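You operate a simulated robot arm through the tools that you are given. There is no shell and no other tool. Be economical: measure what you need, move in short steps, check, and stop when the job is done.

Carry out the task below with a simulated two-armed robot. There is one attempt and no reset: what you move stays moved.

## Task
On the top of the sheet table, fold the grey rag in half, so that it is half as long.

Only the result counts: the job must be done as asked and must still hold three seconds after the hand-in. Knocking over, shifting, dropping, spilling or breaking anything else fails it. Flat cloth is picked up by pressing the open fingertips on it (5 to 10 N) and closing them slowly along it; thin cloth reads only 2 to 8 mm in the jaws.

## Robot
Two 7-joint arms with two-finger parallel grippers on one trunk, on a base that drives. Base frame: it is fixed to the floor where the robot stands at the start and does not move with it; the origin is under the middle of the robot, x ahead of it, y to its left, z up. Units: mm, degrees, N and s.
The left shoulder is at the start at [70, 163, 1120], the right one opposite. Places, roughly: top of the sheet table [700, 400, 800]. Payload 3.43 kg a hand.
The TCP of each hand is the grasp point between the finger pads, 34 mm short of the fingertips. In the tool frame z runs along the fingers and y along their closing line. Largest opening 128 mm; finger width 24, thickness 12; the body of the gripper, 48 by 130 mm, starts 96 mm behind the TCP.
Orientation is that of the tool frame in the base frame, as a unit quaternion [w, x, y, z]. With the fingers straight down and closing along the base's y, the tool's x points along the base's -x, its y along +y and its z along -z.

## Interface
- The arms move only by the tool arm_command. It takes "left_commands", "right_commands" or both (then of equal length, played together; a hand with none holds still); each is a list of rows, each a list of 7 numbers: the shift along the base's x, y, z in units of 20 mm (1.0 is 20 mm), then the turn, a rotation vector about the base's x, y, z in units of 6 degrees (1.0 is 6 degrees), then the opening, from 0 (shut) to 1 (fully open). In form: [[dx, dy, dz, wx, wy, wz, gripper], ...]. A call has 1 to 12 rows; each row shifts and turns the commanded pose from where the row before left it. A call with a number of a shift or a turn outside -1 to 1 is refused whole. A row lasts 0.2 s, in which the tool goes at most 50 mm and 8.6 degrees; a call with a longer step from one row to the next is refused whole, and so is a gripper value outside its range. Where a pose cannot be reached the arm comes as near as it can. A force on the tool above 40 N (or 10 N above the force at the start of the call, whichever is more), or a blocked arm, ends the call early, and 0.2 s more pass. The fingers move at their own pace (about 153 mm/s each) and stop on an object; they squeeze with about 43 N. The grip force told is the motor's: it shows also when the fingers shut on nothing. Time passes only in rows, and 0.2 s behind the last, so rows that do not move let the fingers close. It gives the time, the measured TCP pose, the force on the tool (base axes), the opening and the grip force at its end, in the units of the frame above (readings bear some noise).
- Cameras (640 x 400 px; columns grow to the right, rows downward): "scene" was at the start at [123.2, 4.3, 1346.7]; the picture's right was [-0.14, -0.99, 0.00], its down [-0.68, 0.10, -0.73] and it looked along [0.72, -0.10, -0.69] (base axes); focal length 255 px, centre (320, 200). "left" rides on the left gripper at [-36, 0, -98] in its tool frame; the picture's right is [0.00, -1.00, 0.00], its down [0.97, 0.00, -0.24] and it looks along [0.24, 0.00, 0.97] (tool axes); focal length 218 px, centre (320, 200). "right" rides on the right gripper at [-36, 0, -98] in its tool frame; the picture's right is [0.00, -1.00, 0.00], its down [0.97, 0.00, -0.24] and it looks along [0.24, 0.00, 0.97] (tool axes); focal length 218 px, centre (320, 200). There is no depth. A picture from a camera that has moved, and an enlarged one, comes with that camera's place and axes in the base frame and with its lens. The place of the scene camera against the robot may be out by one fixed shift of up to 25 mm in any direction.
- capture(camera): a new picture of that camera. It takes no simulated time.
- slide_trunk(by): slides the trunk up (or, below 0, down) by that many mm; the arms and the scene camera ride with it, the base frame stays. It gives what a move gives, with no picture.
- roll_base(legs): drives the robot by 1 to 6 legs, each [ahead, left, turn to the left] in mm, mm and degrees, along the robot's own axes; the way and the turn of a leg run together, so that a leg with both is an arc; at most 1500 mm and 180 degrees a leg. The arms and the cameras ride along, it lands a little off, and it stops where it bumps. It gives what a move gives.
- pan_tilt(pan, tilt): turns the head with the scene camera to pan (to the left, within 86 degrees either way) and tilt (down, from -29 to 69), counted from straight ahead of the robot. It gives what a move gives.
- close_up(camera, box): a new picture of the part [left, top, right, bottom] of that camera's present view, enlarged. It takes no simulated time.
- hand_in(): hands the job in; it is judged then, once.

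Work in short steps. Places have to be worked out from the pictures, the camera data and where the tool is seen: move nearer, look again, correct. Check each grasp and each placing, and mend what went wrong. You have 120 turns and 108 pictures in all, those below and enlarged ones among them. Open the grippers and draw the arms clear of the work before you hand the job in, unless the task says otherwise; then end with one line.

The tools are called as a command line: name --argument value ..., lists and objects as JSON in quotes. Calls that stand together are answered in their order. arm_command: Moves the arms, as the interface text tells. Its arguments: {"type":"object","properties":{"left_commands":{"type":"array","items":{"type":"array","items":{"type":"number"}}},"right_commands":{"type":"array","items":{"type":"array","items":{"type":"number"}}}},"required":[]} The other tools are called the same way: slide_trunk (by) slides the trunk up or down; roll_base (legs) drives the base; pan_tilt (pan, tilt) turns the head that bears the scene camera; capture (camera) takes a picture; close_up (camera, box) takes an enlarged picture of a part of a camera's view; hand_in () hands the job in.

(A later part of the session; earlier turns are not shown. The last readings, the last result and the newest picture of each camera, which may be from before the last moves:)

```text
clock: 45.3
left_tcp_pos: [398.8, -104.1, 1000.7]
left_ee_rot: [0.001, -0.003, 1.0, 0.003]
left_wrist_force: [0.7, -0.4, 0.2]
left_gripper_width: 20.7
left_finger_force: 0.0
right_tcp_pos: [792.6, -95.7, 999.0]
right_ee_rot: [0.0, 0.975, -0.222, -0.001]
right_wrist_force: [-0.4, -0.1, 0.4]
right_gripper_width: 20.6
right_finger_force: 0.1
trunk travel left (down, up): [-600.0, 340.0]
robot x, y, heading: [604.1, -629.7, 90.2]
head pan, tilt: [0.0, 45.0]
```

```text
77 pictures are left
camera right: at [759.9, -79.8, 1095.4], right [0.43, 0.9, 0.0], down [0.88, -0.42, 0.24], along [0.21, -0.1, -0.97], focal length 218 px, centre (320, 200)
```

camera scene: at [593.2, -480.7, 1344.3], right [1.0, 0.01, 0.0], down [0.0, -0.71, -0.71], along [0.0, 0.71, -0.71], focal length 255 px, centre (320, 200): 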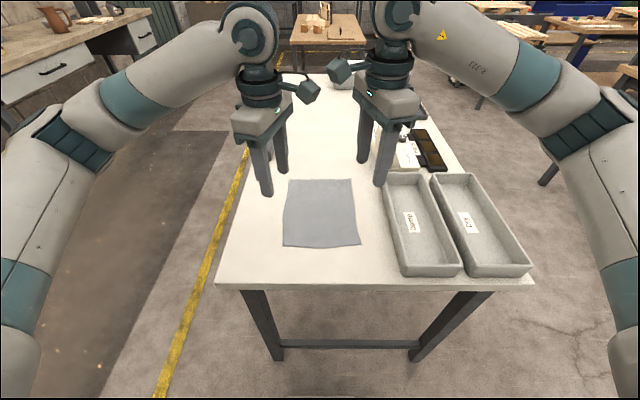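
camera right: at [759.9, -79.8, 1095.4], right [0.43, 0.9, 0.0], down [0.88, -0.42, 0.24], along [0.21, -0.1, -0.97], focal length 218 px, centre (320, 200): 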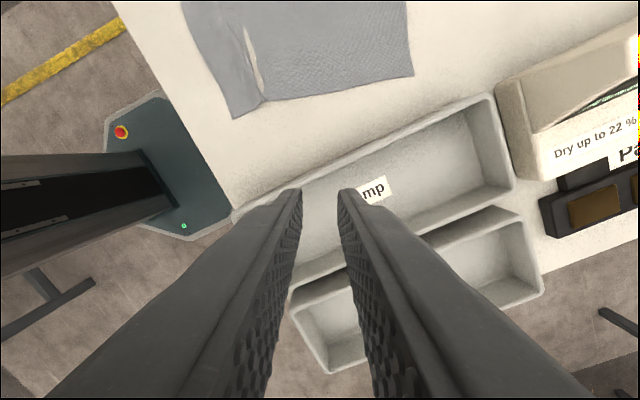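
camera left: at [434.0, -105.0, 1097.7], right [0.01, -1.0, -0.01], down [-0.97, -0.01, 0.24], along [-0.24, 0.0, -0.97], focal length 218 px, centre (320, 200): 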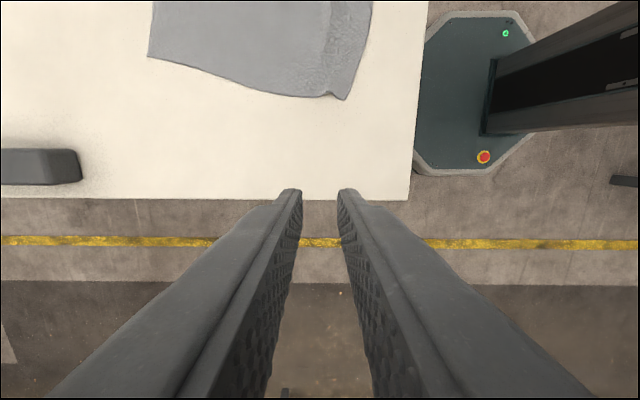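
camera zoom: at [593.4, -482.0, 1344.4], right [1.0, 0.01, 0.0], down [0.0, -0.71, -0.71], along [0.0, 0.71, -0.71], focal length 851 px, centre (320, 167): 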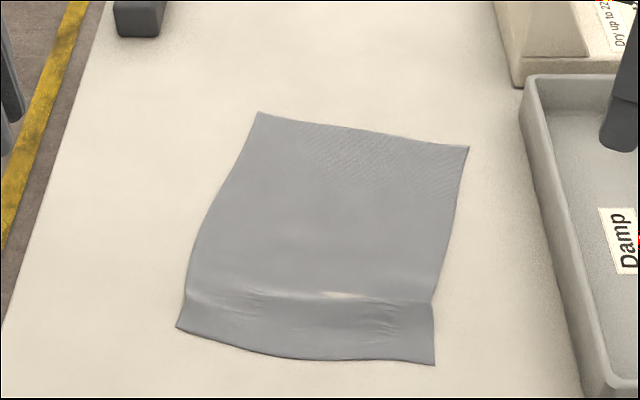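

The rag is now turned about 12° clockwise: NL(491,-135), NR(681,-162), FL(537,106), FR(731,59). I'll come down again on the very edge, left at (515,-123) and right at (662,-143), with an 18 mm opening.

arm_command --left_commands '[[0.645, -0.106, -0.835, 0, 0, -1, 0.14], [0.645, -0.106, -0.835, 0, 0, -1, 0.14], [0.645, -0.106, -0.835, 0, 0, 0, 0.14], [0.645, -0.106, -0.835, 0, 0, 0, 0.14], [0.645, -0.106, -0.835, 0, 0, 0, 0.14], [0.645, -0.106, -0.835, 0, 0, 0, 0.14], [0.645, -0.106, -0.835, 0, 0, 0, 0.14], [0.645, -0.106, -0.835, 0, 0, 0, 0.14], [0.645, -0.106, -0.835, 0, 0, 0, 0.14], [0, 0, 0, 0, 0, 0, 0.14]]' --right_commands '[[-0.726, -0.263, -0.828, 0, 0, 0, 0.14], [-0.726, -0.263, -0.828, 0, 0, 0, 0.14], [-0.726, -0.263, -0.828, 0, 0, 0, 0.14], [-0.726, -0.263, -0.828, 0, 0, 0, 0.14], [-0.726, -0.263, -0.828, 0, 0, 0, 0.14], [-0.726, -0.263, -0.828, 0, 0, 0, 0.14], [-0.726, -0.263, -0.828, 0, 0, 0, 0.14], [-0.726, -0.263, -0.828, 0, 0, 0, 0.14], [-0.726, -0.263, -0.828, 0, 0, 0, 0.14], [0, 0, 0, 0, 0, 0, 0.14]]'

capture --camera "left"

capture --camera "right"

close_up --camera "scene" --box '[240, 180, 400, 280]'

```text
clock: 47.5
left_tcp_pos: [514.7, -119.7, 850.3]
left_ee_rot: [0.003, 0.101, 0.995, 0.003]
left_wrist_force: [0.2, 0.4, -0.7]
left_gripper_width: 17.7
left_finger_force: 0.1
right_tcp_pos: [661.1, -143.4, 848.7]
right_ee_rot: [-0.001, 0.975, -0.222, 0.0]
right_wrist_force: [0.8, 0.0, 0.2]
right_gripper_width: 18.1
right_finger_force: 0.0
trunk travel left (down, up): [-600.0, 340.0]
robot x, y, heading: [604.8, -627.2, 90.2]
head pan, tilt: [0.0, 45.0]
```

```text
76 pictures are left
camera left: at [549.3, -129.2, 946.8], right [-0.2, -0.98, -0.01], down [-0.95, 0.19, 0.24], along [-0.23, 0.05, -0.97], focal length 218 px, centre (320, 200)
```

left: 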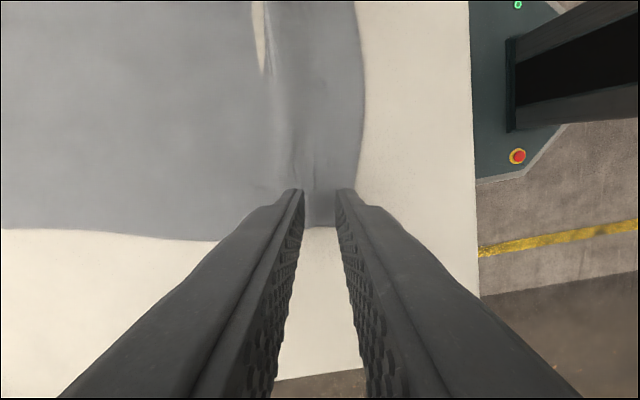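

```text
75 pictures are left
camera right: at [627.7, -127.6, 945.5], right [0.43, 0.9, 0.0], down [0.88, -0.42, 0.24], along [0.21, -0.1, -0.97], focal length 218 px, centre (320, 200)
```

right: 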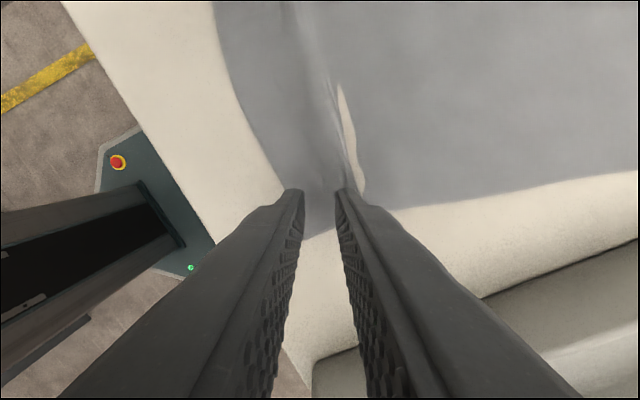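

```text
4.00 times, centred on (320, 230) of scene
camera zoom: at [593.4, -481.2, 1344.4], right [1.0, 0.01, 0.0], down [0.0, -0.71, -0.71], along [0.0, 0.71, -0.71], focal length 1021 px, centre (320, 80)
```

zoom: 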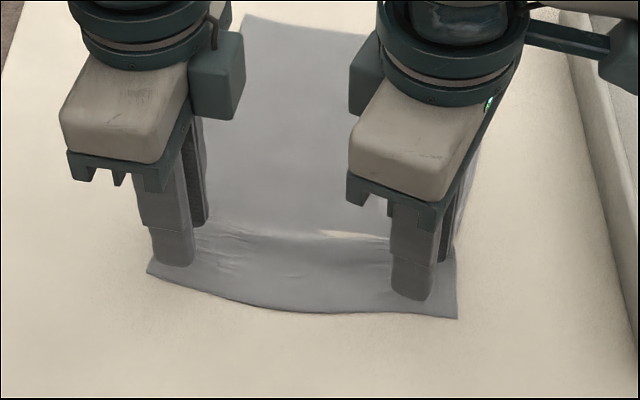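

Well placed on the edge. I'll shift the left hand 4 mm nearer the edge and lower both to contact.

arm_command --left_commands '[[0, -0.2, -0.35, 0, 0, 0, 0.14], [0, 0, -0.3, 0, 0, 0, 0.14], [0, 0, -0.1, 0, 0, 0, 0.14], [0, 0, 0, 0, 0, 0, 0.14]]' --right_commands '[[0, 0, -0.3, 0, 0, 0, 0.14], [0, 0, -0.25, 0, 0, 0, 0.14], [0, 0, -0.1, 0, 0, 0, 0.14], [0, 0, 0, 0, 0, 0, 0.14]]'

```text
clock: 48.5
left_tcp_pos: [516.5, -126.0, 835.3]
left_ee_rot: [0.003, 0.101, 0.995, 0.003]
left_wrist_force: [-0.8, 0.9, 11.0]
left_gripper_width: 17.9
left_finger_force: 0.0
right_tcp_pos: [661.2, -143.6, 836.8]
right_ee_rot: [-0.001, 0.975, -0.222, -0.002]
right_wrist_force: [0.8, 1.0, 2.3]
right_gripper_width: 18.0
right_finger_force: 0.2
trunk travel left (down, up): [-600.0, 340.0]
robot x, y, heading: [602.7, -627.0, 90.1]
head pan, tilt: [0.0, 45.0]
```

Left presses with 11 N and right with 2 N. I'll even them out and close slowly.

arm_command --left_commands '[[0, 0, 0.02, 0, 0, 0, 0.14], [0, 0, 0, 0, 0, 0, 0.14], [0, 0, 0, 0, 0, 0, 0.12], [0, 0, 0, 0, 0, 0, 0.1], [0, 0, 0, 0, 0, 0, 0.08], [0, 0, 0, 0, 0, 0, 0.06], [0, 0, 0, 0, 0, 0, 0.04], [0, 0, 0, 0, 0, 0, 0.02], [0, 0, 0, 0, 0, 0, 0], [0, 0, 0, 0, 0, 0, 0]]' --right_commands '[[0, 0, -0.08, 0, 0, 0, 0.14], [0, 0, 0, 0, 0, 0, 0.14], [0, 0, 0, 0, 0, 0, 0.12], [0, 0, 0, 0, 0, 0, 0.1], [0, 0, 0, 0, 0, 0, 0.08], [0, 0, 0, 0, 0, 0, 0.06], [0, 0, 0, 0, 0, 0, 0.04], [0, 0, 0, 0, 0, 0, 0.02], [0, 0, 0, 0, 0, 0, 0], [0, 0, 0, 0, 0, 0, 0]]'

arm_command --left_commands '[[0, 0, 0.5, 0, 0, 0, 0], [0, 0, 0.5, 0, 0, 0, 0], [0, 0, 0.5, 0, 0, 0, 0]]' --right_commands '[[0, 0, 0.5, 0, 0, 0, 0], [0, 0, 0.5, 0, 0, 0, 0], [0, 0, 0.5, 0, 0, 0, 0]]'

close_up --camera "scene" --box '[240, 180, 400, 280]'

```text
clock: 50.7
left_tcp_pos: [514.7, -127.1, 835.4]
left_ee_rot: [0.002, 0.102, 0.995, 0.003]
left_wrist_force: [0.9, 0.2, 0.7]
left_gripper_width: 0.0
left_finger_force: 33.1
right_tcp_pos: [661.3, -145.5, 836.1]
right_ee_rot: [-0.001, 0.975, -0.222, -0.001]
right_wrist_force: [1.1, 1.3, 28.4]
right_gripper_width: 0.0
right_finger_force: 32.7
trunk travel left (down, up): [-600.0, 340.0]
robot x, y, heading: [605.6, -628.9, 90.2]
head pan, tilt: [0.0, 45.0]
```

```text
clock: 51.5
left_tcp_pos: [515.0, -124.1, 865.4]
left_ee_rot: [0.002, 0.101, 0.995, 0.002]
left_wrist_force: [0.1, -0.3, 0.5]
left_gripper_width: 0.0
left_finger_force: 33.0
right_tcp_pos: [661.0, -142.6, 861.5]
right_ee_rot: [0.0, 0.975, -0.222, -0.001]
right_wrist_force: [-0.2, -0.6, -0.1]
right_gripper_width: 0.0
right_finger_force: 33.3
trunk travel left (down, up): [-600.0, 340.0]
robot x, y, heading: [603.5, -628.5, 90.3]
head pan, tilt: [0.0, 45.0]
```

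```text
4.00 times, centred on (320, 230) of scene
camera zoom: at [593.4, -480.7, 1344.2], right [1.0, 0.01, 0.0], down [0.0, -0.71, -0.71], along [0.0, 0.71, -0.71], focal length 1021 px, centre (320, 80)
```

zoom: 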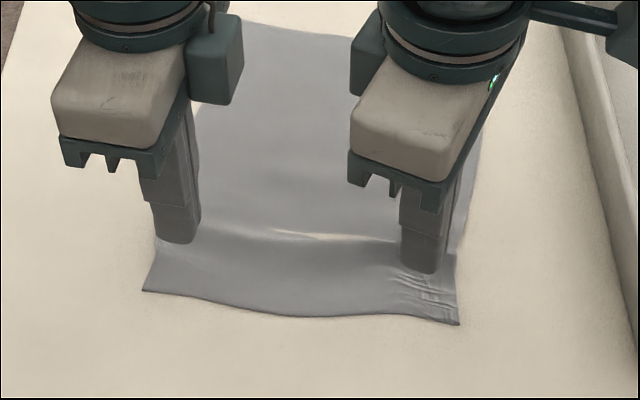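

The edge just slides out from under a small span. A better plan is to pinch both sides on the mid-line, lift so that both halves hang down from the pinch, and lay the doubled cloth down sideways. I'll raise the hands clear and measure again.

arm_command --left_commands '[[-0.3, 0, 1, 0, 0, 0, 0.25], [-0.8, 0, 1, 0, 0, 0, 0.25], [-0.8, 0, 1, 0, 0, 0, 0.25], [-0.8, 0, 1, 0, 0, 0, 0.25], [-0.8, 0, 1, 0, 0, 0, 0.25], [-0.8, 0, 1, 0, 0, 0, 0.25]]' --right_commands '[[0.3, 0, 1, 0, 0, 0, 0.25], [1, 0, 1, 0, 0, 0, 0.25], [1, 0, 1, 0, 0, 0, 0.25], [1, 0, 1, 0, 0, 0, 0.25], [1, 0, 1, 0, 0, 0, 0.25], [1, 0, 1, 0, 0, 0, 0.25]]'

close_up --camera "scene" --box '[240, 150, 400, 270]'

capture --camera "left"

capture --camera "right"

```text
clock: 52.9
left_tcp_pos: [429.7, -124.3, 986.3]
left_ee_rot: [0.002, 0.101, 0.995, 0.003]
left_wrist_force: [0.4, 0.7, -0.5]
left_gripper_width: 31.7
left_finger_force: 0.1
right_tcp_pos: [766.9, -145.4, 985.4]
right_ee_rot: [0.0, 0.975, -0.222, -0.001]
right_wrist_force: [0.2, -0.2, -0.2]
right_gripper_width: 32.1
right_finger_force: 0.0
trunk travel left (down, up): [-600.0, 340.0]
robot x, y, heading: [603.8, -630.2, 90.0]
head pan, tilt: [0.0, 45.0]
```

```text
3.33 times, centred on (320, 210) of scene
camera zoom: at [593.4, -481.8, 1344.4], right [1.0, 0.01, 0.0], down [0.0, -0.71, -0.71], along [0.0, 0.71, -0.71], focal length 851 px, centre (320, 167)
```

zoom: 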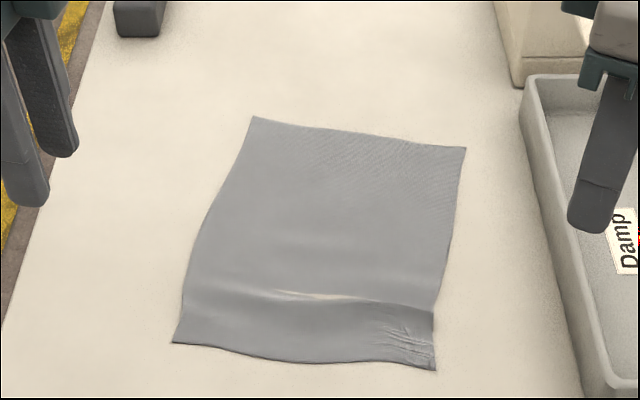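

```text
71 pictures are left
camera left: at [463.3, -134.5, 1083.1], right [-0.2, -0.98, -0.01], down [-0.95, 0.19, 0.24], along [-0.23, 0.05, -0.97], focal length 218 px, centre (320, 200)
```

left: 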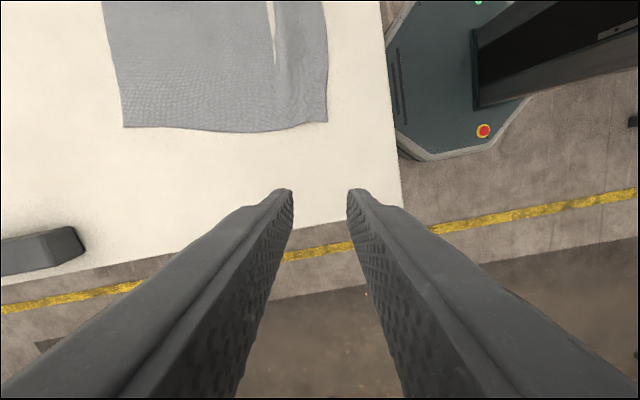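

```text
70 pictures are left
camera right: at [734.2, -128.9, 1081.5], right [0.43, 0.9, 0.0], down [0.88, -0.42, 0.24], along [0.22, -0.1, -0.97], focal length 218 px, centre (320, 200)
```

right: 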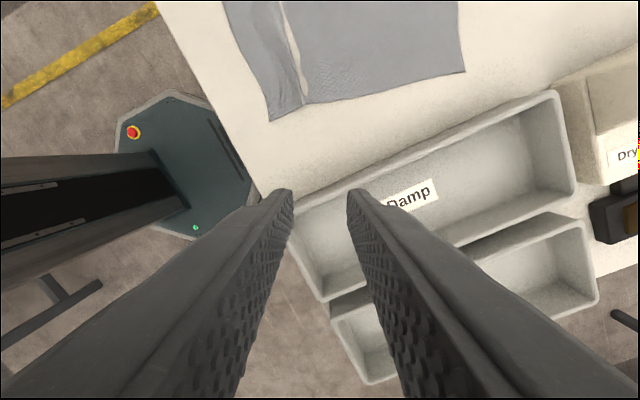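

Corners are now FL(536,100), FR(730,59), NL(491,-148) and NR(683,-168), with a small bump near the close edge. Measured along the cloth from the far edge, the mid-line runs from (513,-25) to (705,-66). I'll move to pinch points (544,-31) and (673.5,-59), just above the cloth.

arm_command --left_commands '[[0.637, 0.516, -0.757, 0, 0, 0, 0.25], [0.637, 0.516, -0.757, 0, 0, 0, 0.25], [0.637, 0.516, -0.757, 0, 0, 0, 0.25], [0.637, 0.516, -0.757, 0, 0, 0, 0.25], [0.637, 0.516, -0.757, 0, 0, 0, 0.25], [0.637, 0.516, -0.757, 0, 0, 0, 0.25], [0.637, 0.516, -0.757, 0, 0, 0, 0.25], [0.637, 0.516, -0.757, 0, 0, 0, 0.25], [0.637, 0.516, -0.757, 0, 0, 0, 0.25], [0, 0, 0, 0, 0, 0, 0.25]]' --right_commands '[[-0.519, 0.479, -0.752, 0, 0, 0, 0.25], [-0.519, 0.479, -0.752, 0, 0, 0, 0.25], [-0.519, 0.479, -0.752, 0, 0, 0, 0.25], [-0.519, 0.479, -0.752, 0, 0, 0, 0.25], [-0.519, 0.479, -0.752, 0, 0, 0, 0.25], [-0.519, 0.479, -0.752, 0, 0, 0, 0.25], [-0.519, 0.479, -0.752, 0, 0, 0, 0.25], [-0.519, 0.479, -0.752, 0, 0, 0, 0.25], [-0.519, 0.479, -0.752, 0, 0, 0, 0.25], [0, 0, 0, 0, 0, 1, 0.25]]'

capture --camera "right"

close_up --camera "scene" --box '[240, 150, 400, 270]'

```text
clock: 55.1
left_tcp_pos: [544.1, -32.5, 848.6]
left_ee_rot: [0.003, 0.101, 0.995, 0.003]
left_wrist_force: [0.0, -0.6, 0.3]
left_gripper_width: 32.0
left_finger_force: 0.1
right_tcp_pos: [673.8, -58.0, 848.5]
right_ee_rot: [-0.001, 0.986, -0.169, 0.0]
right_wrist_force: [-0.1, -0.1, 0.3]
right_gripper_width: 31.9
right_finger_force: 0.0
trunk travel left (down, up): [-600.0, 340.0]
robot x, y, heading: [600.6, -629.4, 90.2]
head pan, tilt: [0.0, 45.0]
```

```text
69 pictures are left
camera right: at [639.1, -45.7, 945.6], right [0.33, 0.94, 0.0], down [0.91, -0.33, 0.24], along [0.23, -0.08, -0.97], focal length 218 px, centre (320, 200)
```

right: 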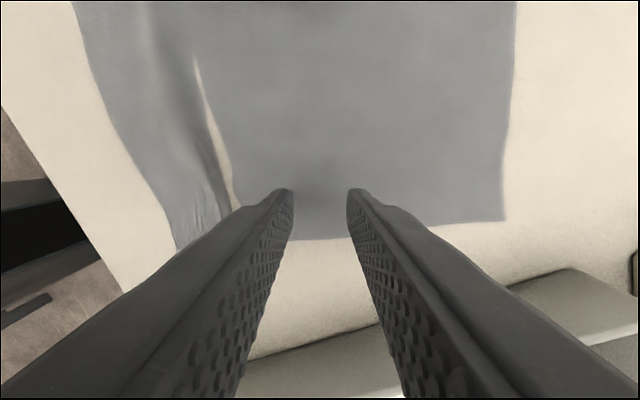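

```text
3.33 times, centred on (320, 210) of scene
camera zoom: at [592.7, -482.3, 1344.5], right [1.0, 0.01, 0.0], down [0.0, -0.71, -0.71], along [0.0, 0.71, -0.71], focal length 851 px, centre (320, 167)
```

zoom: 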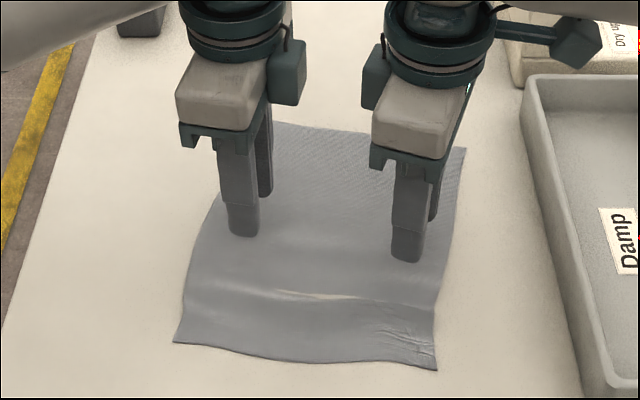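

The turn took, and the positions agree with the measurements. I'll lower to contact.

arm_command --left_commands '[[0, 0, -0.3, 0, 0, 0, 0.25], [0, 0, -0.25, 0, 0, 0, 0.25], [0, 0, -0.06, 0, 0, 0, 0.25], [0, 0, 0, 0, 0, 0, 0.25]]' --right_commands '[[0, 0, -0.3, 0, 0, 0, 0.25], [0, 0, -0.25, 0, 0, 0, 0.25], [0, 0, -0.1, 0, 0, 0, 0.25], [0, 0, 0, 0, 0, 0, 0.25]]'

```text
clock: 56.1
left_tcp_pos: [544.4, -33.0, 836.7]
left_ee_rot: [0.003, 0.101, 0.995, 0.002]
left_wrist_force: [-0.2, -0.5, -0.2]
left_gripper_width: 31.9
left_finger_force: 0.1
right_tcp_pos: [674.5, -57.6, 836.0]
right_ee_rot: [0.0, 0.985, -0.17, -0.002]
right_wrist_force: [0.1, -0.4, 2.4]
right_gripper_width: 32.3
right_finger_force: 0.0
trunk travel left (down, up): [-600.0, 340.0]
robot x, y, heading: [603.2, -625.7, 90.3]
head pan, tilt: [0.0, 45.0]
```

arm_command --left_commands '[[0, 0, -0.1, 0, 0, 0, 0.25], [0, 0, 0, 0, 0, 0, 0.25]]' --right_commands '[[0, 0, -0.05, 0, 0, 0, 0.25], [0, 0, 0, 0, 0, 0, 0.25]]'

```text
clock: 56.7
left_tcp_pos: [543.0, -33.0, 836.2]
left_ee_rot: [0.003, 0.101, 0.995, 0.003]
left_wrist_force: [-0.1, 0.9, 3.6]
left_gripper_width: 31.6
left_finger_force: 0.0
right_tcp_pos: [674.3, -57.3, 835.4]
right_ee_rot: [-0.001, 0.985, -0.171, -0.001]
right_wrist_force: [-0.1, 0.2, 8.6]
right_gripper_width: 32.1
right_finger_force: 0.0
trunk travel left (down, up): [-600.0, 340.0]
robot x, y, heading: [602.6, -627.7, 90.1]
head pan, tilt: [0.0, 45.0]
```

Left presses with 4 N and right with 9 N. I'll press the left 0.8 mm more and close both slowly.

arm_command --left_commands '[[0, 0, -0.04, 0, 0, 0, 0.25], [0, 0, 0, 0, 0, 0, 0.22], [0, 0, 0, 0, 0, 0, 0.19], [0, 0, 0, 0, 0, 0, 0.16], [0, 0, 0, 0, 0, 0, 0.13], [0, 0, 0, 0, 0, 0, 0.1], [0, 0, 0, 0, 0, 0, 0.07], [0, 0, 0, 0, 0, 0, 0.04], [0, 0, 0, 0, 0, 0, 0.02], [0, 0, 0, 0, 0, 0, 0], [0, 0, 0, 0, 0, 0, 0]]' --right_commands '[[0, 0, 0, 0, 0, 0, 0.25], [0, 0, 0, 0, 0, 0, 0.22], [0, 0, 0, 0, 0, 0, 0.19], [0, 0, 0, 0, 0, 0, 0.16], [0, 0, 0, 0, 0, 0, 0.13], [0, 0, 0, 0, 0, 0, 0.1], [0, 0, 0, 0, 0, 0, 0.07], [0, 0, 0, 0, 0, 0, 0.04], [0, 0, 0, 0, 0, 0, 0.02], [0, 0, 0, 0, 0, 0, 0], [0, 0, 0, 0, 0, 0, 0]]'

arm_command --left_commands '[[0, 0, 0.5, 0, 0, 0, 0], [0, 0, 0.5, 0, 0, 0, 0], [0, 0, 0.5, 0, 0, 0, 0]]' --right_commands '[[0, 0, 0.5, 0, 0, 0, 0], [0, 0, 0.5, 0, 0, 0, 0], [0, 0, 0.5, 0, 0, 0, 0]]'

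close_up --camera "scene" --box '[240, 150, 400, 270]'

```text
clock: 59.1
left_tcp_pos: [544.0, -33.3, 834.0]
left_ee_rot: [0.004, 0.101, 0.995, 0.003]
left_wrist_force: [2.1, -0.2, 12.5]
left_gripper_width: 2.0
left_finger_force: 36.6
right_tcp_pos: [673.7, -58.8, 835.5]
right_ee_rot: [-0.001, 0.985, -0.17, -0.002]
right_wrist_force: [-1.7, 0.1, 7.7]
right_gripper_width: 2.1
right_finger_force: 36.8
trunk travel left (down, up): [-600.0, 340.0]
robot x, y, heading: [603.2, -630.2, 90.5]
head pan, tilt: [0.0, 45.0]
```

```text
clock: 59.9
left_tcp_pos: [543.7, -32.3, 862.1]
left_ee_rot: [0.003, 0.1, 0.995, 0.001]
left_wrist_force: [1.3, 0.4, -0.1]
left_gripper_width: 2.1
left_finger_force: 36.9
right_tcp_pos: [673.1, -58.1, 864.1]
right_ee_rot: [0.0, 0.985, -0.171, -0.001]
right_wrist_force: [-1.8, 0.0, 0.1]
right_gripper_width: 2.0
right_finger_force: 36.6
trunk travel left (down, up): [-600.0, 340.0]
robot x, y, heading: [601.8, -626.5, 90.3]
head pan, tilt: [0.0, 45.0]
```

```text
3.33 times, centred on (320, 210) of scene
camera zoom: at [593.3, -480.8, 1344.3], right [1.0, 0.01, 0.0], down [0.0, -0.71, -0.71], along [0.0, 0.71, -0.71], focal length 851 px, centre (320, 167)
```

zoom: 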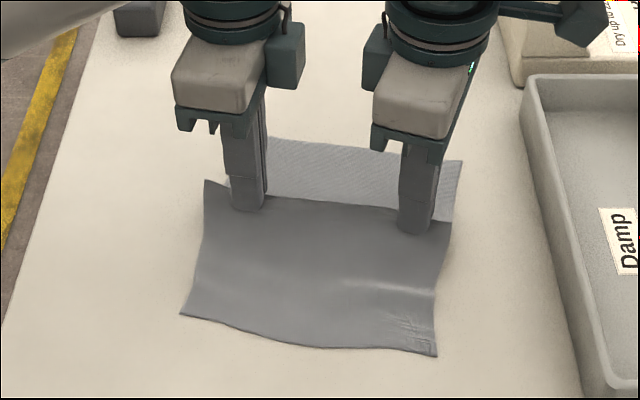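

Both hands hold a clean mid-line ridge. I'll lift gently until the halves hang free.

arm_command --left_commands '[[0, 0, 0.5, 0, 0, 0, 0], [0, 0, 0.5, 0, 0, 0, 0], [0, 0, 0.5, 0, 0, 0, 0], [0, 0, 0.5, 0, 0, 0, 0], [0, 0, 0.5, 0, 0, 0, 0], [0, 0, 0.5, 0, 0, 0, 0], [0, 0, 0.5, 0, 0, 0, 0], [0, 0, 0.5, 0, 0, 0, 0], [0, 0, 0.5, 0, 0, 0, 0], [0, 0, 0.5, 0, 0, 0, 0], [0, 0, 0.4, 0, 0, 0, 0], [0, 0, 0, 0, 0, 0, 0]]' --right_commands '[[0, 0, 0.5, 0, 0, 0, 0], [0, 0, 0.5, 0, 0, 0, 0], [0, 0, 0.5, 0, 0, 0, 0], [0, 0, 0.5, 0, 0, 0, 0], [0, 0, 0.5, 0, 0, 0, 0], [0, 0, 0.5, 0, 0, 0, 0], [0, 0, 0.5, 0, 0, 0, 0], [0, 0, 0.5, 0, 0, 0, 0], [0, 0, 0.5, 0, 0, 0, 0], [0, 0, 0.5, 0, 0, 0, 0], [0, 0, 0.3, 0, 0, 0, 0], [0, 0, 0, 0, 0, 0, 0]]'

close_up --camera "scene" --box '[240, 130, 400, 250]'

capture --camera "left"

```text
clock: 62.5
left_tcp_pos: [543.9, -32.0, 972.0]
left_ee_rot: [0.003, 0.102, 0.995, 0.002]
left_wrist_force: [0.9, 0.1, -0.9]
left_gripper_width: 2.1
left_finger_force: 36.5
right_tcp_pos: [673.4, -57.4, 970.8]
right_ee_rot: [0.0, 0.986, -0.17, -0.001]
right_wrist_force: [-0.5, 0.6, 0.3]
right_gripper_width: 2.1
right_finger_force: 36.8
trunk travel left (down, up): [-600.0, 340.0]
robot x, y, heading: [602.6, -626.3, 90.6]
head pan, tilt: [0.0, 45.0]
```

```text
3.33 times, centred on (320, 190) of scene
camera zoom: at [593.3, -480.6, 1344.3], right [1.0, 0.01, 0.0], down [0.0, -0.71, -0.71], along [0.0, 0.71, -0.71], focal length 851 px, centre (320, 233)
```

zoom: 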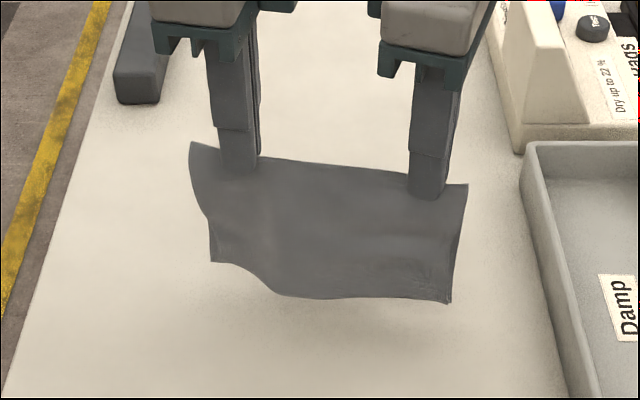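

```text
65 pictures are left
camera left: at [577.9, -41.1, 1069.5], right [-0.2, -0.98, 0.0], down [-0.95, 0.19, 0.24], along [-0.23, 0.05, -0.97], focal length 218 px, centre (320, 200)
```

left: 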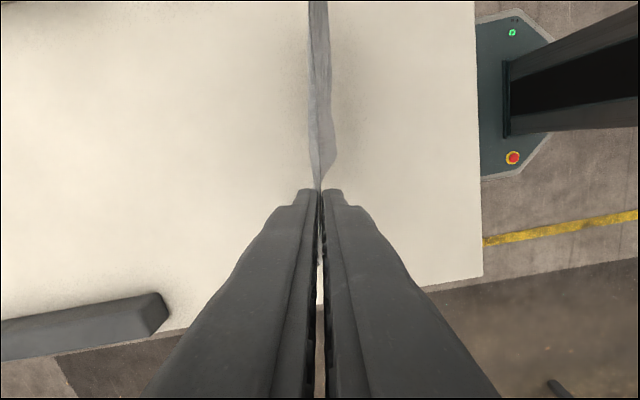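

The rag hangs folded in half from the mid-line. I'll now lay it down by lowering along an arc towards +y, with the edges trailing. This is the first half.

arm_command --left_commands '[[0, 0, -0.4, 0, 0, 0, 0], [0, 0, -0.4, 0, 0, 0, 0], [0.092, 0.45, -0.035, 0, 0, 0, 0], [0.092, 0.45, -0.035, 0, 0, 0, 0], [0.09, 0.439, -0.105, 0, 0, 0, 0], [0.09, 0.439, -0.105, 0, 0, 0, 0], [0.0855, 0.419, -0.172, 0, 0, 0, 0], [0.0855, 0.419, -0.172, 0, 0, 0, 0], [0.079, 0.387, -0.235, 0, 0, 0, 0], [0.079, 0.387, -0.235, 0, 0, 0, 0], [0.071, 0.348, -0.295, 0, 0, 0, 0], [0.071, 0.348, -0.295, 0, 0, 0, 0]]' --right_commands '[[0, 0, -0.4, 0, 0, 0, 0], [0, 0, -0.4, 0, 0, 0, 0], [0.092, 0.45, -0.035, 0, 0, 0, 0], [0.092, 0.45, -0.035, 0, 0, 0, 0], [0.09, 0.439, -0.105, 0, 0, 0, 0], [0.09, 0.439, -0.105, 0, 0, 0, 0], [0.0855, 0.419, -0.172, 0, 0, 0, 0], [0.0855, 0.419, -0.172, 0, 0, 0, 0], [0.079, 0.387, -0.235, 0, 0, 0, 0], [0.079, 0.387, -0.235, 0, 0, 0, 0], [0.071, 0.348, -0.295, 0, 0, 0, 0], [0.071, 0.348, -0.295, 0, 0, 0, 0]]'

close_up --camera "scene" --box '[240, 130, 400, 250]'

```text
clock: 64.6
left_tcp_pos: [561.7, 26.8, 937.2]
left_ee_rot: [0.007, 0.108, 0.994, -0.001]
left_wrist_force: [12.4, -12.4, 2.6]
left_gripper_width: 1.9
left_finger_force: 36.8
right_tcp_pos: [671.0, -53.9, 954.5]
right_ee_rot: [-0.003, 0.985, -0.17, -0.007]
right_wrist_force: [-12.7, 11.8, -2.4]
right_gripper_width: 2.1
right_finger_force: 37.2
right hand out of reach, approached as far as the arm can: row 3, 4, 5, 6, 7, 8, 9, 10
trunk travel left (down, up): [-600.0, 340.0]
robot x, y, heading: [602.1, -631.5, 90.0]
head pan, tilt: [0.0, 45.0]
stopped in row 10 (right hand): the force on the tool passed its limit (the readings are from after the stop); the commanded pose is now the measured one
```

```text
3.33 times, centred on (320, 190) of scene
camera zoom: at [593.5, -480.7, 1344.3], right [1.0, 0.01, 0.0], down [0.0, -0.71, -0.71], along [0.0, 0.71, -0.71], focal length 851 px, centre (320, 233)
```

zoom: 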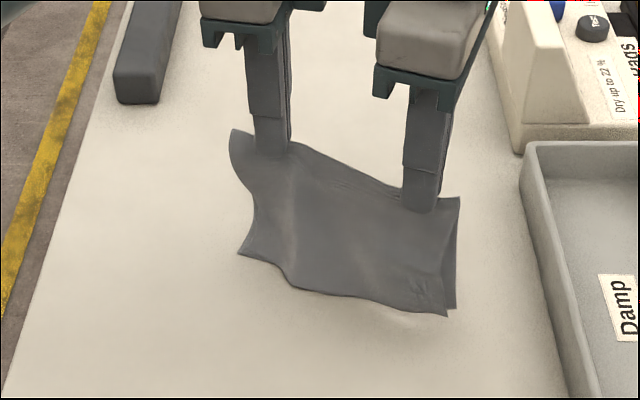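

The right arm can't go +y with this wrist turn, so the hands diverged, though both still hold. I'll bring the left hand back into line and let the rag hang again. Then I'll lay it down towards -y, which both arms can reach.

arm_command --left_commands '[[-0.17, -0.46, 0.28, 0, 0, 0, 0], [-0.17, -0.46, 0.28, 0, 0, 0, 0], [-0.17, -0.46, 0.28, 0, 0, 0, 0], [-0.17, -0.46, 0.28, 0, 0, 0, 0], [-0.17, -0.46, 0.28, 0, 0, 0, 0], [-0.17, -0.46, 0.28, 0, 0, 0, 0], [0, 0, 0, 0, 0, 0, 0], [0, 0, 0, 0, 0, 0, 0]]' --right_commands '[[0, 0, 0.13, 0, 0, 0, 0], [0, 0, 0.13, 0, 0, 0, 0], [0, 0, 0.13, 0, 0, 0, 0], [0, 0, 0.13, 0, 0, 0, 0], [0, 0, 0.13, 0, 0, 0, 0], [0, 0, 0.13, 0, 0, 0, 0], [0, 0, 0, 0, 0, 0, 0], [0, 0, 0, 0, 0, 0, 0]]'

close_up --camera "scene" --box '[240, 130, 400, 250]'

```text
clock: 66.4
left_tcp_pos: [539.3, -26.9, 970.6]
left_ee_rot: [0.006, 0.106, 0.994, 0.001]
left_wrist_force: [3.9, -0.6, 0.2]
left_gripper_width: 2.2
left_finger_force: 37.2
right_tcp_pos: [672.3, -54.6, 970.4]
right_ee_rot: [-0.002, 0.985, -0.17, -0.004]
right_wrist_force: [-4.0, 0.4, 0.1]
right_gripper_width: 2.2
right_finger_force: 37.2
trunk travel left (down, up): [-600.0, 340.0]
robot x, y, heading: [600.7, -626.7, 90.3]
head pan, tilt: [0.0, 45.0]
```

```text
3.33 times, centred on (320, 190) of scene
camera zoom: at [593.2, -480.9, 1344.4], right [1.0, 0.01, 0.0], down [0.0, -0.71, -0.71], along [0.0, 0.71, -0.71], focal length 851 px, centre (320, 233)
```

zoom: 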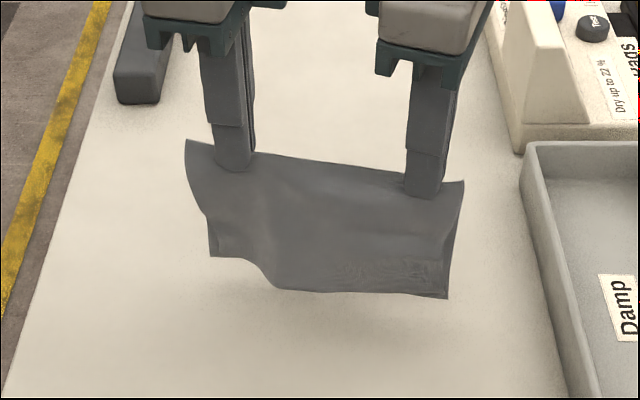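

It hangs cleanly again. I'll ease the tension a little and lay it along the arc towards -y, first half.

arm_command --left_commands '[[0.1, 0, -0.4, 0, 0, 0, 0], [0, 0, -0.4, 0, 0, 0, 0], [-0.092, -0.45, -0.035, 0, 0, 0, 0], [-0.092, -0.45, -0.035, 0, 0, 0, 0], [-0.09, -0.439, -0.105, 0, 0, 0, 0], [-0.09, -0.439, -0.105, 0, 0, 0, 0], [-0.0855, -0.419, -0.172, 0, 0, 0, 0], [-0.0855, -0.419, -0.172, 0, 0, 0, 0], [-0.079, -0.387, -0.235, 0, 0, 0, 0], [-0.079, -0.387, -0.235, 0, 0, 0, 0], [-0.071, -0.348, -0.295, 0, 0, 0, 0], [-0.071, -0.348, -0.295, 0, 0, 0, 0]]' --right_commands '[[0, 0, -0.4, 0, 0, 0, 0], [0, 0, -0.4, 0, 0, 0, 0], [-0.092, -0.45, -0.035, 0, 0, 0, 0], [-0.092, -0.45, -0.035, 0, 0, 0, 0], [-0.09, -0.439, -0.105, 0, 0, 0, 0], [-0.09, -0.439, -0.105, 0, 0, 0, 0], [-0.0855, -0.419, -0.172, 0, 0, 0, 0], [-0.0855, -0.419, -0.172, 0, 0, 0, 0], [-0.079, -0.387, -0.235, 0, 0, 0, 0], [-0.079, -0.387, -0.235, 0, 0, 0, 0], [-0.071, -0.348, -0.295, 0, 0, 0, 0], [-0.071, -0.348, -0.295, 0, 0, 0, 0]]'

close_up --camera "scene" --box '[240, 150, 400, 270]'

capture --camera "left"

```text
clock: 69.0
left_tcp_pos: [525.3, -107.4, 922.0]
left_ee_rot: [0.006, 0.106, 0.994, 0.0]
left_wrist_force: [1.3, -0.5, -0.1]
left_gripper_width: 2.3
left_finger_force: 37.0
right_tcp_pos: [655.1, -138.7, 921.9]
right_ee_rot: [-0.002, 0.985, -0.17, -0.004]
right_wrist_force: [-1.8, 0.3, 0.2]
right_gripper_width: 2.3
right_finger_force: 37.5
trunk travel left (down, up): [-600.0, 340.0]
robot x, y, heading: [602.9, -629.5, 90.0]
head pan, tilt: [0.0, 45.0]
```

```text
3.33 times, centred on (320, 210) of scene
camera zoom: at [593.1, -480.9, 1344.4], right [1.0, 0.01, 0.0], down [0.0, -0.71, -0.71], along [0.0, 0.71, -0.71], focal length 851 px, centre (320, 167)
```

zoom: 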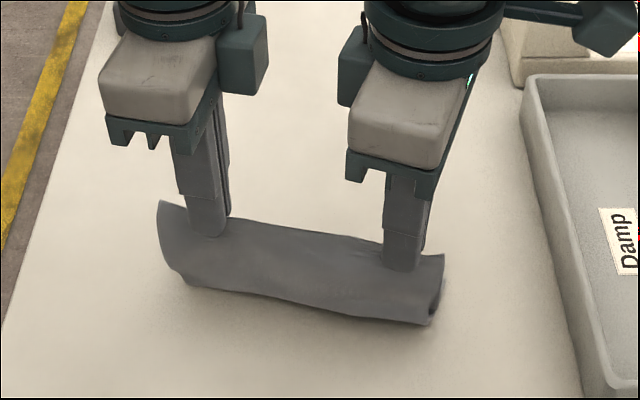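

```text
61 pictures are left
camera left: at [558.0, -116.3, 1019.4], right [-0.21, -0.98, 0.0], down [-0.95, 0.2, 0.23], along [-0.22, 0.05, -0.97], focal length 218 px, centre (320, 200)
```

left: 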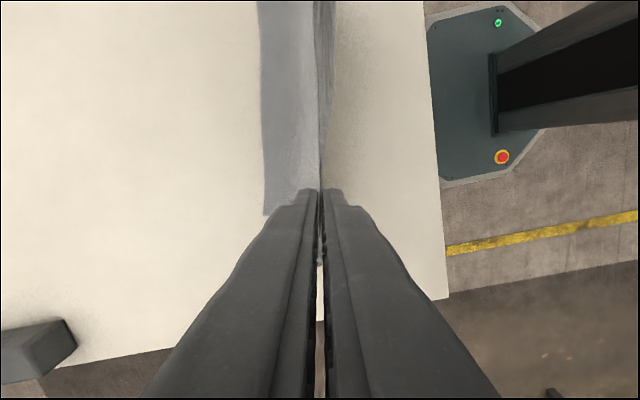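

The edges trail on the table towards +y as intended. I'll continue with the second half of the arc.

arm_command --left_commands '[[-0.061, -0.299, -0.342, 0, 0, 0, 0], [-0.061, -0.299, -0.342, 0, 0, 0, 0], [-0.05, -0.245, -0.387, 0, 0, 0, 0], [-0.05, -0.245, -0.387, 0, 0, 0, 0], [-0.037, -0.181, -0.42, 0, 0, 0, 0], [-0.037, -0.181, -0.42, 0, 0, 0, 0], [-0.03, -0.14, -0.445, 0, 0, 0, 0], [-0.03, -0.14, -0.445, 0, 0, 0, 0], [-0.02, -0.1, -0.4, 0, 0, 0, 0], [-0.02, -0.1, -0.25, 0, 0, 0, 0], [0, 0, 0, 0, 0, 0, 0]]' --right_commands '[[-0.061, -0.299, -0.342, 0, 0, 0, 0], [-0.061, -0.299, -0.342, 0, 0, 0, 0], [-0.05, -0.245, -0.387, 0, 0, 0, 0], [-0.05, -0.245, -0.387, 0, 0, 0, 0], [-0.037, -0.181, -0.42, 0, 0, 0, 0], [-0.037, -0.181, -0.42, 0, 0, 0, 0], [-0.03, -0.14, -0.445, 0, 0, 0, 0], [-0.03, -0.14, -0.445, 0, 0, 0, 0], [-0.02, -0.1, -0.4, 0, 0, 0, 0], [-0.02, -0.1, -0.25, 0, 0, 0, 0], [0, 0, 0, 0, 0, 0, 0]]'

close_up --camera "scene" --box '[240, 150, 400, 270]'

capture --camera "left"

capture --camera "right"

```text
clock: 71.4
left_tcp_pos: [517.5, -147.3, 844.4]
left_ee_rot: [0.006, 0.106, 0.994, 0.001]
left_wrist_force: [1.2, -0.2, 7.7]
left_gripper_width: 2.1
left_finger_force: 36.5
right_tcp_pos: [647.4, -175.9, 844.8]
right_ee_rot: [-0.003, 0.985, -0.17, -0.005]
right_wrist_force: [-1.5, 1.1, 4.4]
right_gripper_width: 2.0
right_finger_force: 36.6
trunk travel left (down, up): [-600.0, 340.0]
robot x, y, heading: [601.6, -631.4, 90.5]
head pan, tilt: [0.0, 45.0]
```

```text
3.33 times, centred on (320, 210) of scene
camera zoom: at [593.3, -481.6, 1344.6], right [1.0, 0.01, 0.0], down [0.0, -0.71, -0.71], along [0.0, 0.71, -0.71], focal length 851 px, centre (320, 167)
```

zoom: 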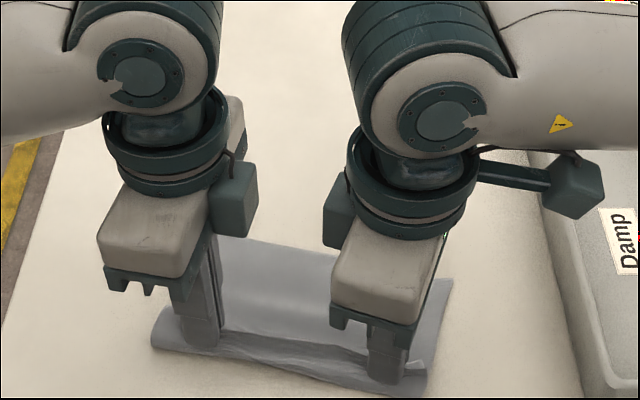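

```text
59 pictures are left
camera left: at [550.7, -156.0, 942.9], right [-0.21, -0.98, 0.0], down [-0.95, 0.2, 0.23], along [-0.22, 0.05, -0.97], focal length 218 px, centre (320, 200)
```

left: 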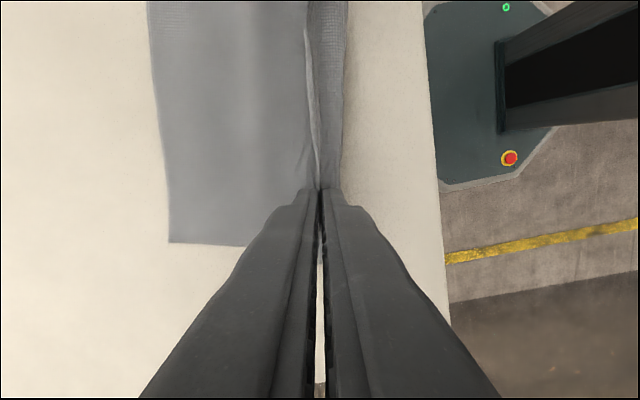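

```text
58 pictures are left
camera right: at [613.8, -164.3, 942.1], right [0.34, 0.94, 0.0], down [0.92, -0.33, 0.23], along [0.22, -0.07, -0.97], focal length 218 px, centre (320, 200)
```

right: 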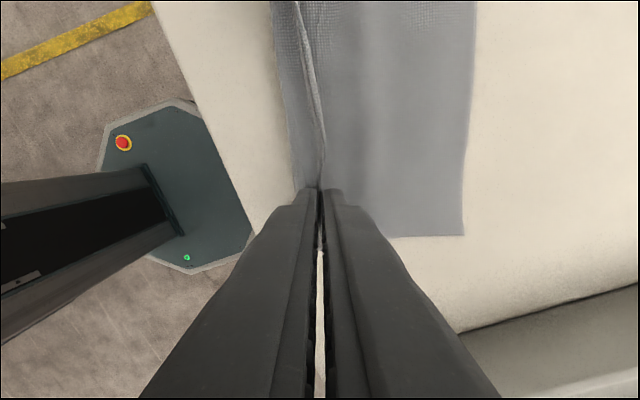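

The far half lies flat, with a loop of about 20 mm on the near side of the pinch. I'll pull both hands 24 mm further towards -y, low down, to take that loop out before releasing.

arm_command --left_commands '[[-0.05, -0.2, 0.05, 0, 0, 0, 0], [-0.05, -0.2, 0.05, 0, 0, 0, 0], [-0.05, -0.2, 0, 0, 0, 0, 0], [-0.05, -0.2, 0, 0, 0, 0, 0], [-0.05, -0.2, 0, 0, 0, 0, 0], [-0.05, -0.2, 0, 0, 0, 0, 0], [0, 0, 0, 0, 0, 0, 0]]' --right_commands '[[-0.05, -0.2, 0.05, 0, 0, 0, 0], [-0.05, -0.2, 0.05, 0, 0, 0, 0], [-0.05, -0.2, 0, 0, 0, 0, 0], [-0.05, -0.2, 0, 0, 0, 0, 0], [-0.05, -0.2, 0, 0, 0, 0, 0], [-0.05, -0.2, 0, 0, 0, 0, 0], [0, 0, 0, 0, 0, 0, 0]]'

capture --camera "left"

capture --camera "right"

```text
clock: 73.0
left_tcp_pos: [512.4, -171.5, 846.8]
left_ee_rot: [0.006, 0.105, 0.994, 0.0]
left_wrist_force: [0.3, 0.8, -0.6]
left_gripper_width: 2.0
left_finger_force: 36.8
right_tcp_pos: [641.7, -200.4, 846.9]
right_ee_rot: [-0.002, 0.985, -0.17, -0.003]
right_wrist_force: [-0.2, 0.0, 0.5]
right_gripper_width: 2.1
right_finger_force: 36.9
trunk travel left (down, up): [-600.0, 340.0]
robot x, y, heading: [605.6, -632.4, 90.4]
head pan, tilt: [0.0, 45.0]
```

```text
57 pictures are left
camera left: at [545.1, -179.5, 944.2], right [-0.21, -0.98, 0.0], down [-0.95, 0.2, 0.23], along [-0.22, 0.05, -0.97], focal length 218 px, centre (320, 200)
```

left: 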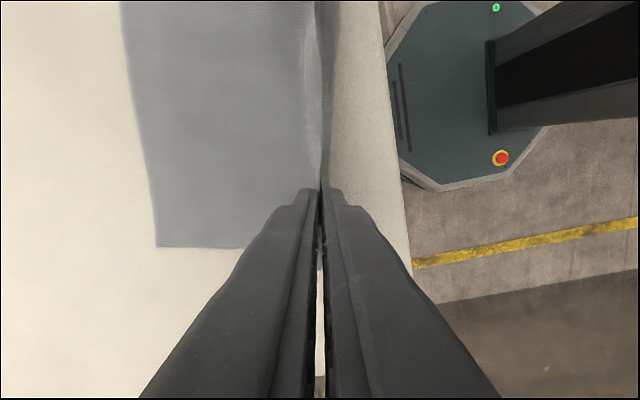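

```text
56 pictures are left
camera right: at [607.6, -188.1, 943.3], right [0.34, 0.94, 0.0], down [0.92, -0.33, 0.23], along [0.22, -0.08, -0.97], focal length 218 px, centre (320, 200)
```

right: 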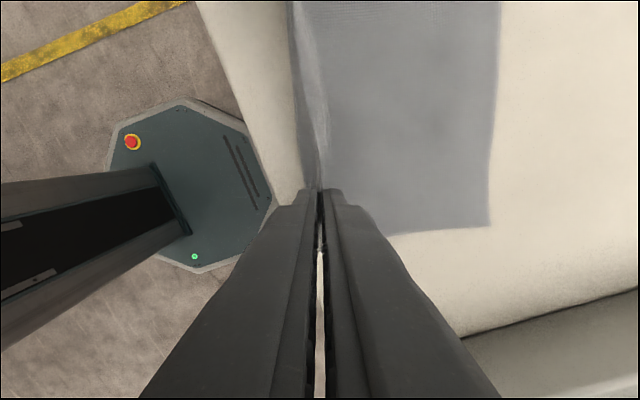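

The loop is gone and the doubled cloth is taut. I'll lower a few mm, open gently and lift straight off.

arm_command --left_commands '[[-0.02, -0.1, -0.2, 0, 0, 0, 0], [0, 0, -0.1, 0, 0, 0, 0], [0, 0, 0, 0, 0, 0, 0.05], [0, 0, 0, 0, 0, 0, 0.1], [0, 0, 0, 0, 0, 0, 0.15], [0, 0, 0.5, 0, 0, 0, 0.15], [0, 0, 1, 0, 0, 0, 0.15], [0, 0, 1, 0, 0, 0, 0.15], [-0.5, 0, 1, 0, 0, 0, 0.15], [-1, 0, 1, 0, 0, 0, 0.15], [-1, 0, 1, 0, 0, 0, 0.15], [-1, 0, 1, 0, 0, 0, 0.15]]' --right_commands '[[-0.02, -0.1, -0.2, 0, 0, 0, 0], [0, 0, -0.1, 0, 0, 0, 0], [0, 0, 0, 0, 0, 0, 0.05], [0, 0, 0, 0, 0, 0, 0.1], [0, 0, 0, 0, 0, 0, 0.15], [0, 0, 0.5, 0, 0, 0, 0.15], [0, 0, 1, 0, 0, 0, 0.15], [0, 0, 1, 0, 0, 0, 0.15], [0.5, 0, 1, 0, 0, 0, 0.15], [1, 0, 1, 0, 0, 0, 0.15], [1, 0, 1, 0, 0, 0, 0.15], [1, 0, 1, 0, 0, 0, 0.15]]'

close_up --camera "scene" --box '[240, 160, 400, 280]'

capture --camera "left"

capture --camera "right"

```text
clock: 75.6
left_tcp_pos: [441.4, -172.8, 971.0]
left_ee_rot: [0.005, 0.105, 0.994, 0.001]
left_wrist_force: [-0.3, 0.7, 0.0]
left_gripper_width: 19.0
left_finger_force: 0.0
right_tcp_pos: [713.1, -202.7, 972.5]
right_ee_rot: [-0.002, 0.985, -0.171, -0.005]
right_wrist_force: [1.1, 0.4, 0.1]
right_gripper_width: 19.2
right_finger_force: 0.1
trunk travel left (down, up): [-600.0, 340.0]
robot x, y, heading: [603.3, -628.0, 90.0]
head pan, tilt: [0.0, 45.0]
```

```text
3.33 times, centred on (320, 220) of scene
camera zoom: at [593.3, -481.8, 1344.4], right [1.0, 0.01, 0.0], down [0.0, -0.71, -0.71], along [0.0, 0.71, -0.71], focal length 851 px, centre (320, 133)
```

zoom: 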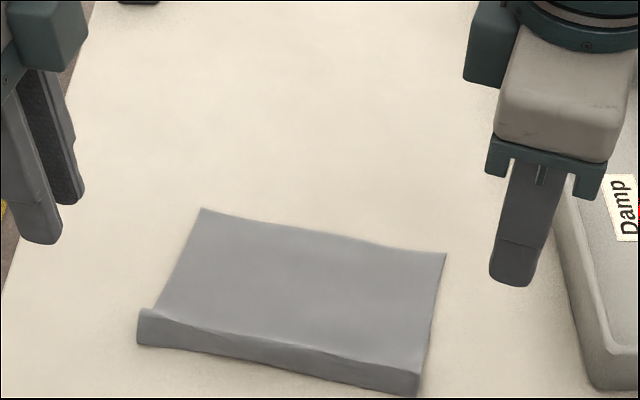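

```text
54 pictures are left
camera left: at [475.1, -182.2, 1068.3], right [-0.21, -0.98, 0.0], down [-0.95, 0.2, 0.23], along [-0.22, 0.05, -0.97], focal length 218 px, centre (320, 200)
```

left: 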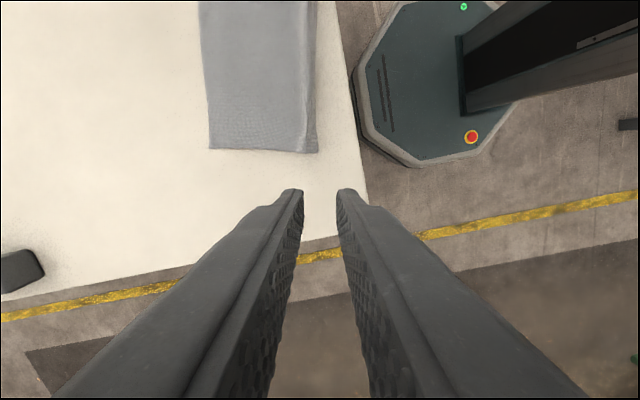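

```text
53 pictures are left
camera right: at [678.3, -190.3, 1068.1], right [0.34, 0.94, 0.0], down [0.92, -0.33, 0.23], along [0.22, -0.07, -0.97], focal length 218 px, centre (320, 200)
```

right: 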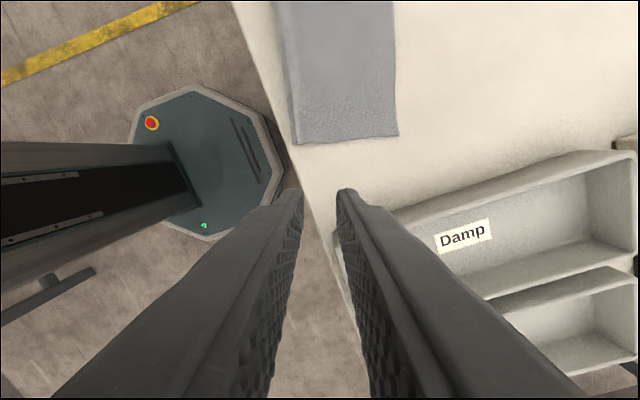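

The rag now measures about 127 mm along its length, half of the original 254–257 mm, with only a low raised crease. I'll look closely at the edges for layer alignment.

close_up --camera "scene" --box '[268, 205, 358, 265]'

close_up --camera "right" --box '[260, 60, 420, 160]'

close_up --camera "left" --box '[180, 70, 340, 170]'

```text
6.67 times, centred on (313, 235) of scene
camera zoom: at [593.3, -481.8, 1344.4], right [1.0, 0.01, 0.0], down [0.0, -0.71, -0.71], along [0.0, 0.71, -0.71], focal length 1702 px, centre (367, -33)
```

zoom: 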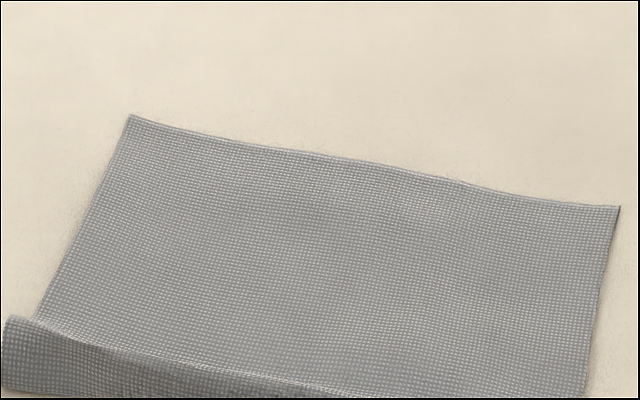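

```text
4.00 times, centred on (340, 110) of right
camera zoom: at [678.3, -190.3, 1068.1], right [0.34, 0.94, 0.0], down [0.92, -0.33, 0.23], along [0.22, -0.07, -0.97], focal length 873 px, centre (240, 560)
```

zoom: 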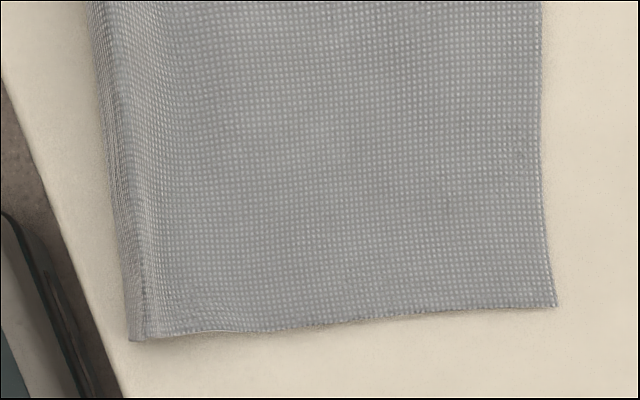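

```text
4.00 times, centred on (260, 120) of left
camera zoom: at [475.1, -182.2, 1068.3], right [-0.21, -0.98, 0.0], down [-0.95, 0.2, 0.23], along [-0.22, 0.05, -0.97], focal length 873 px, centre (560, 520)
```

zoom: 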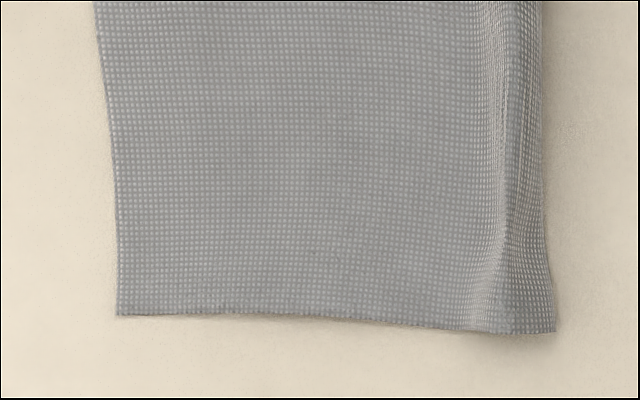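

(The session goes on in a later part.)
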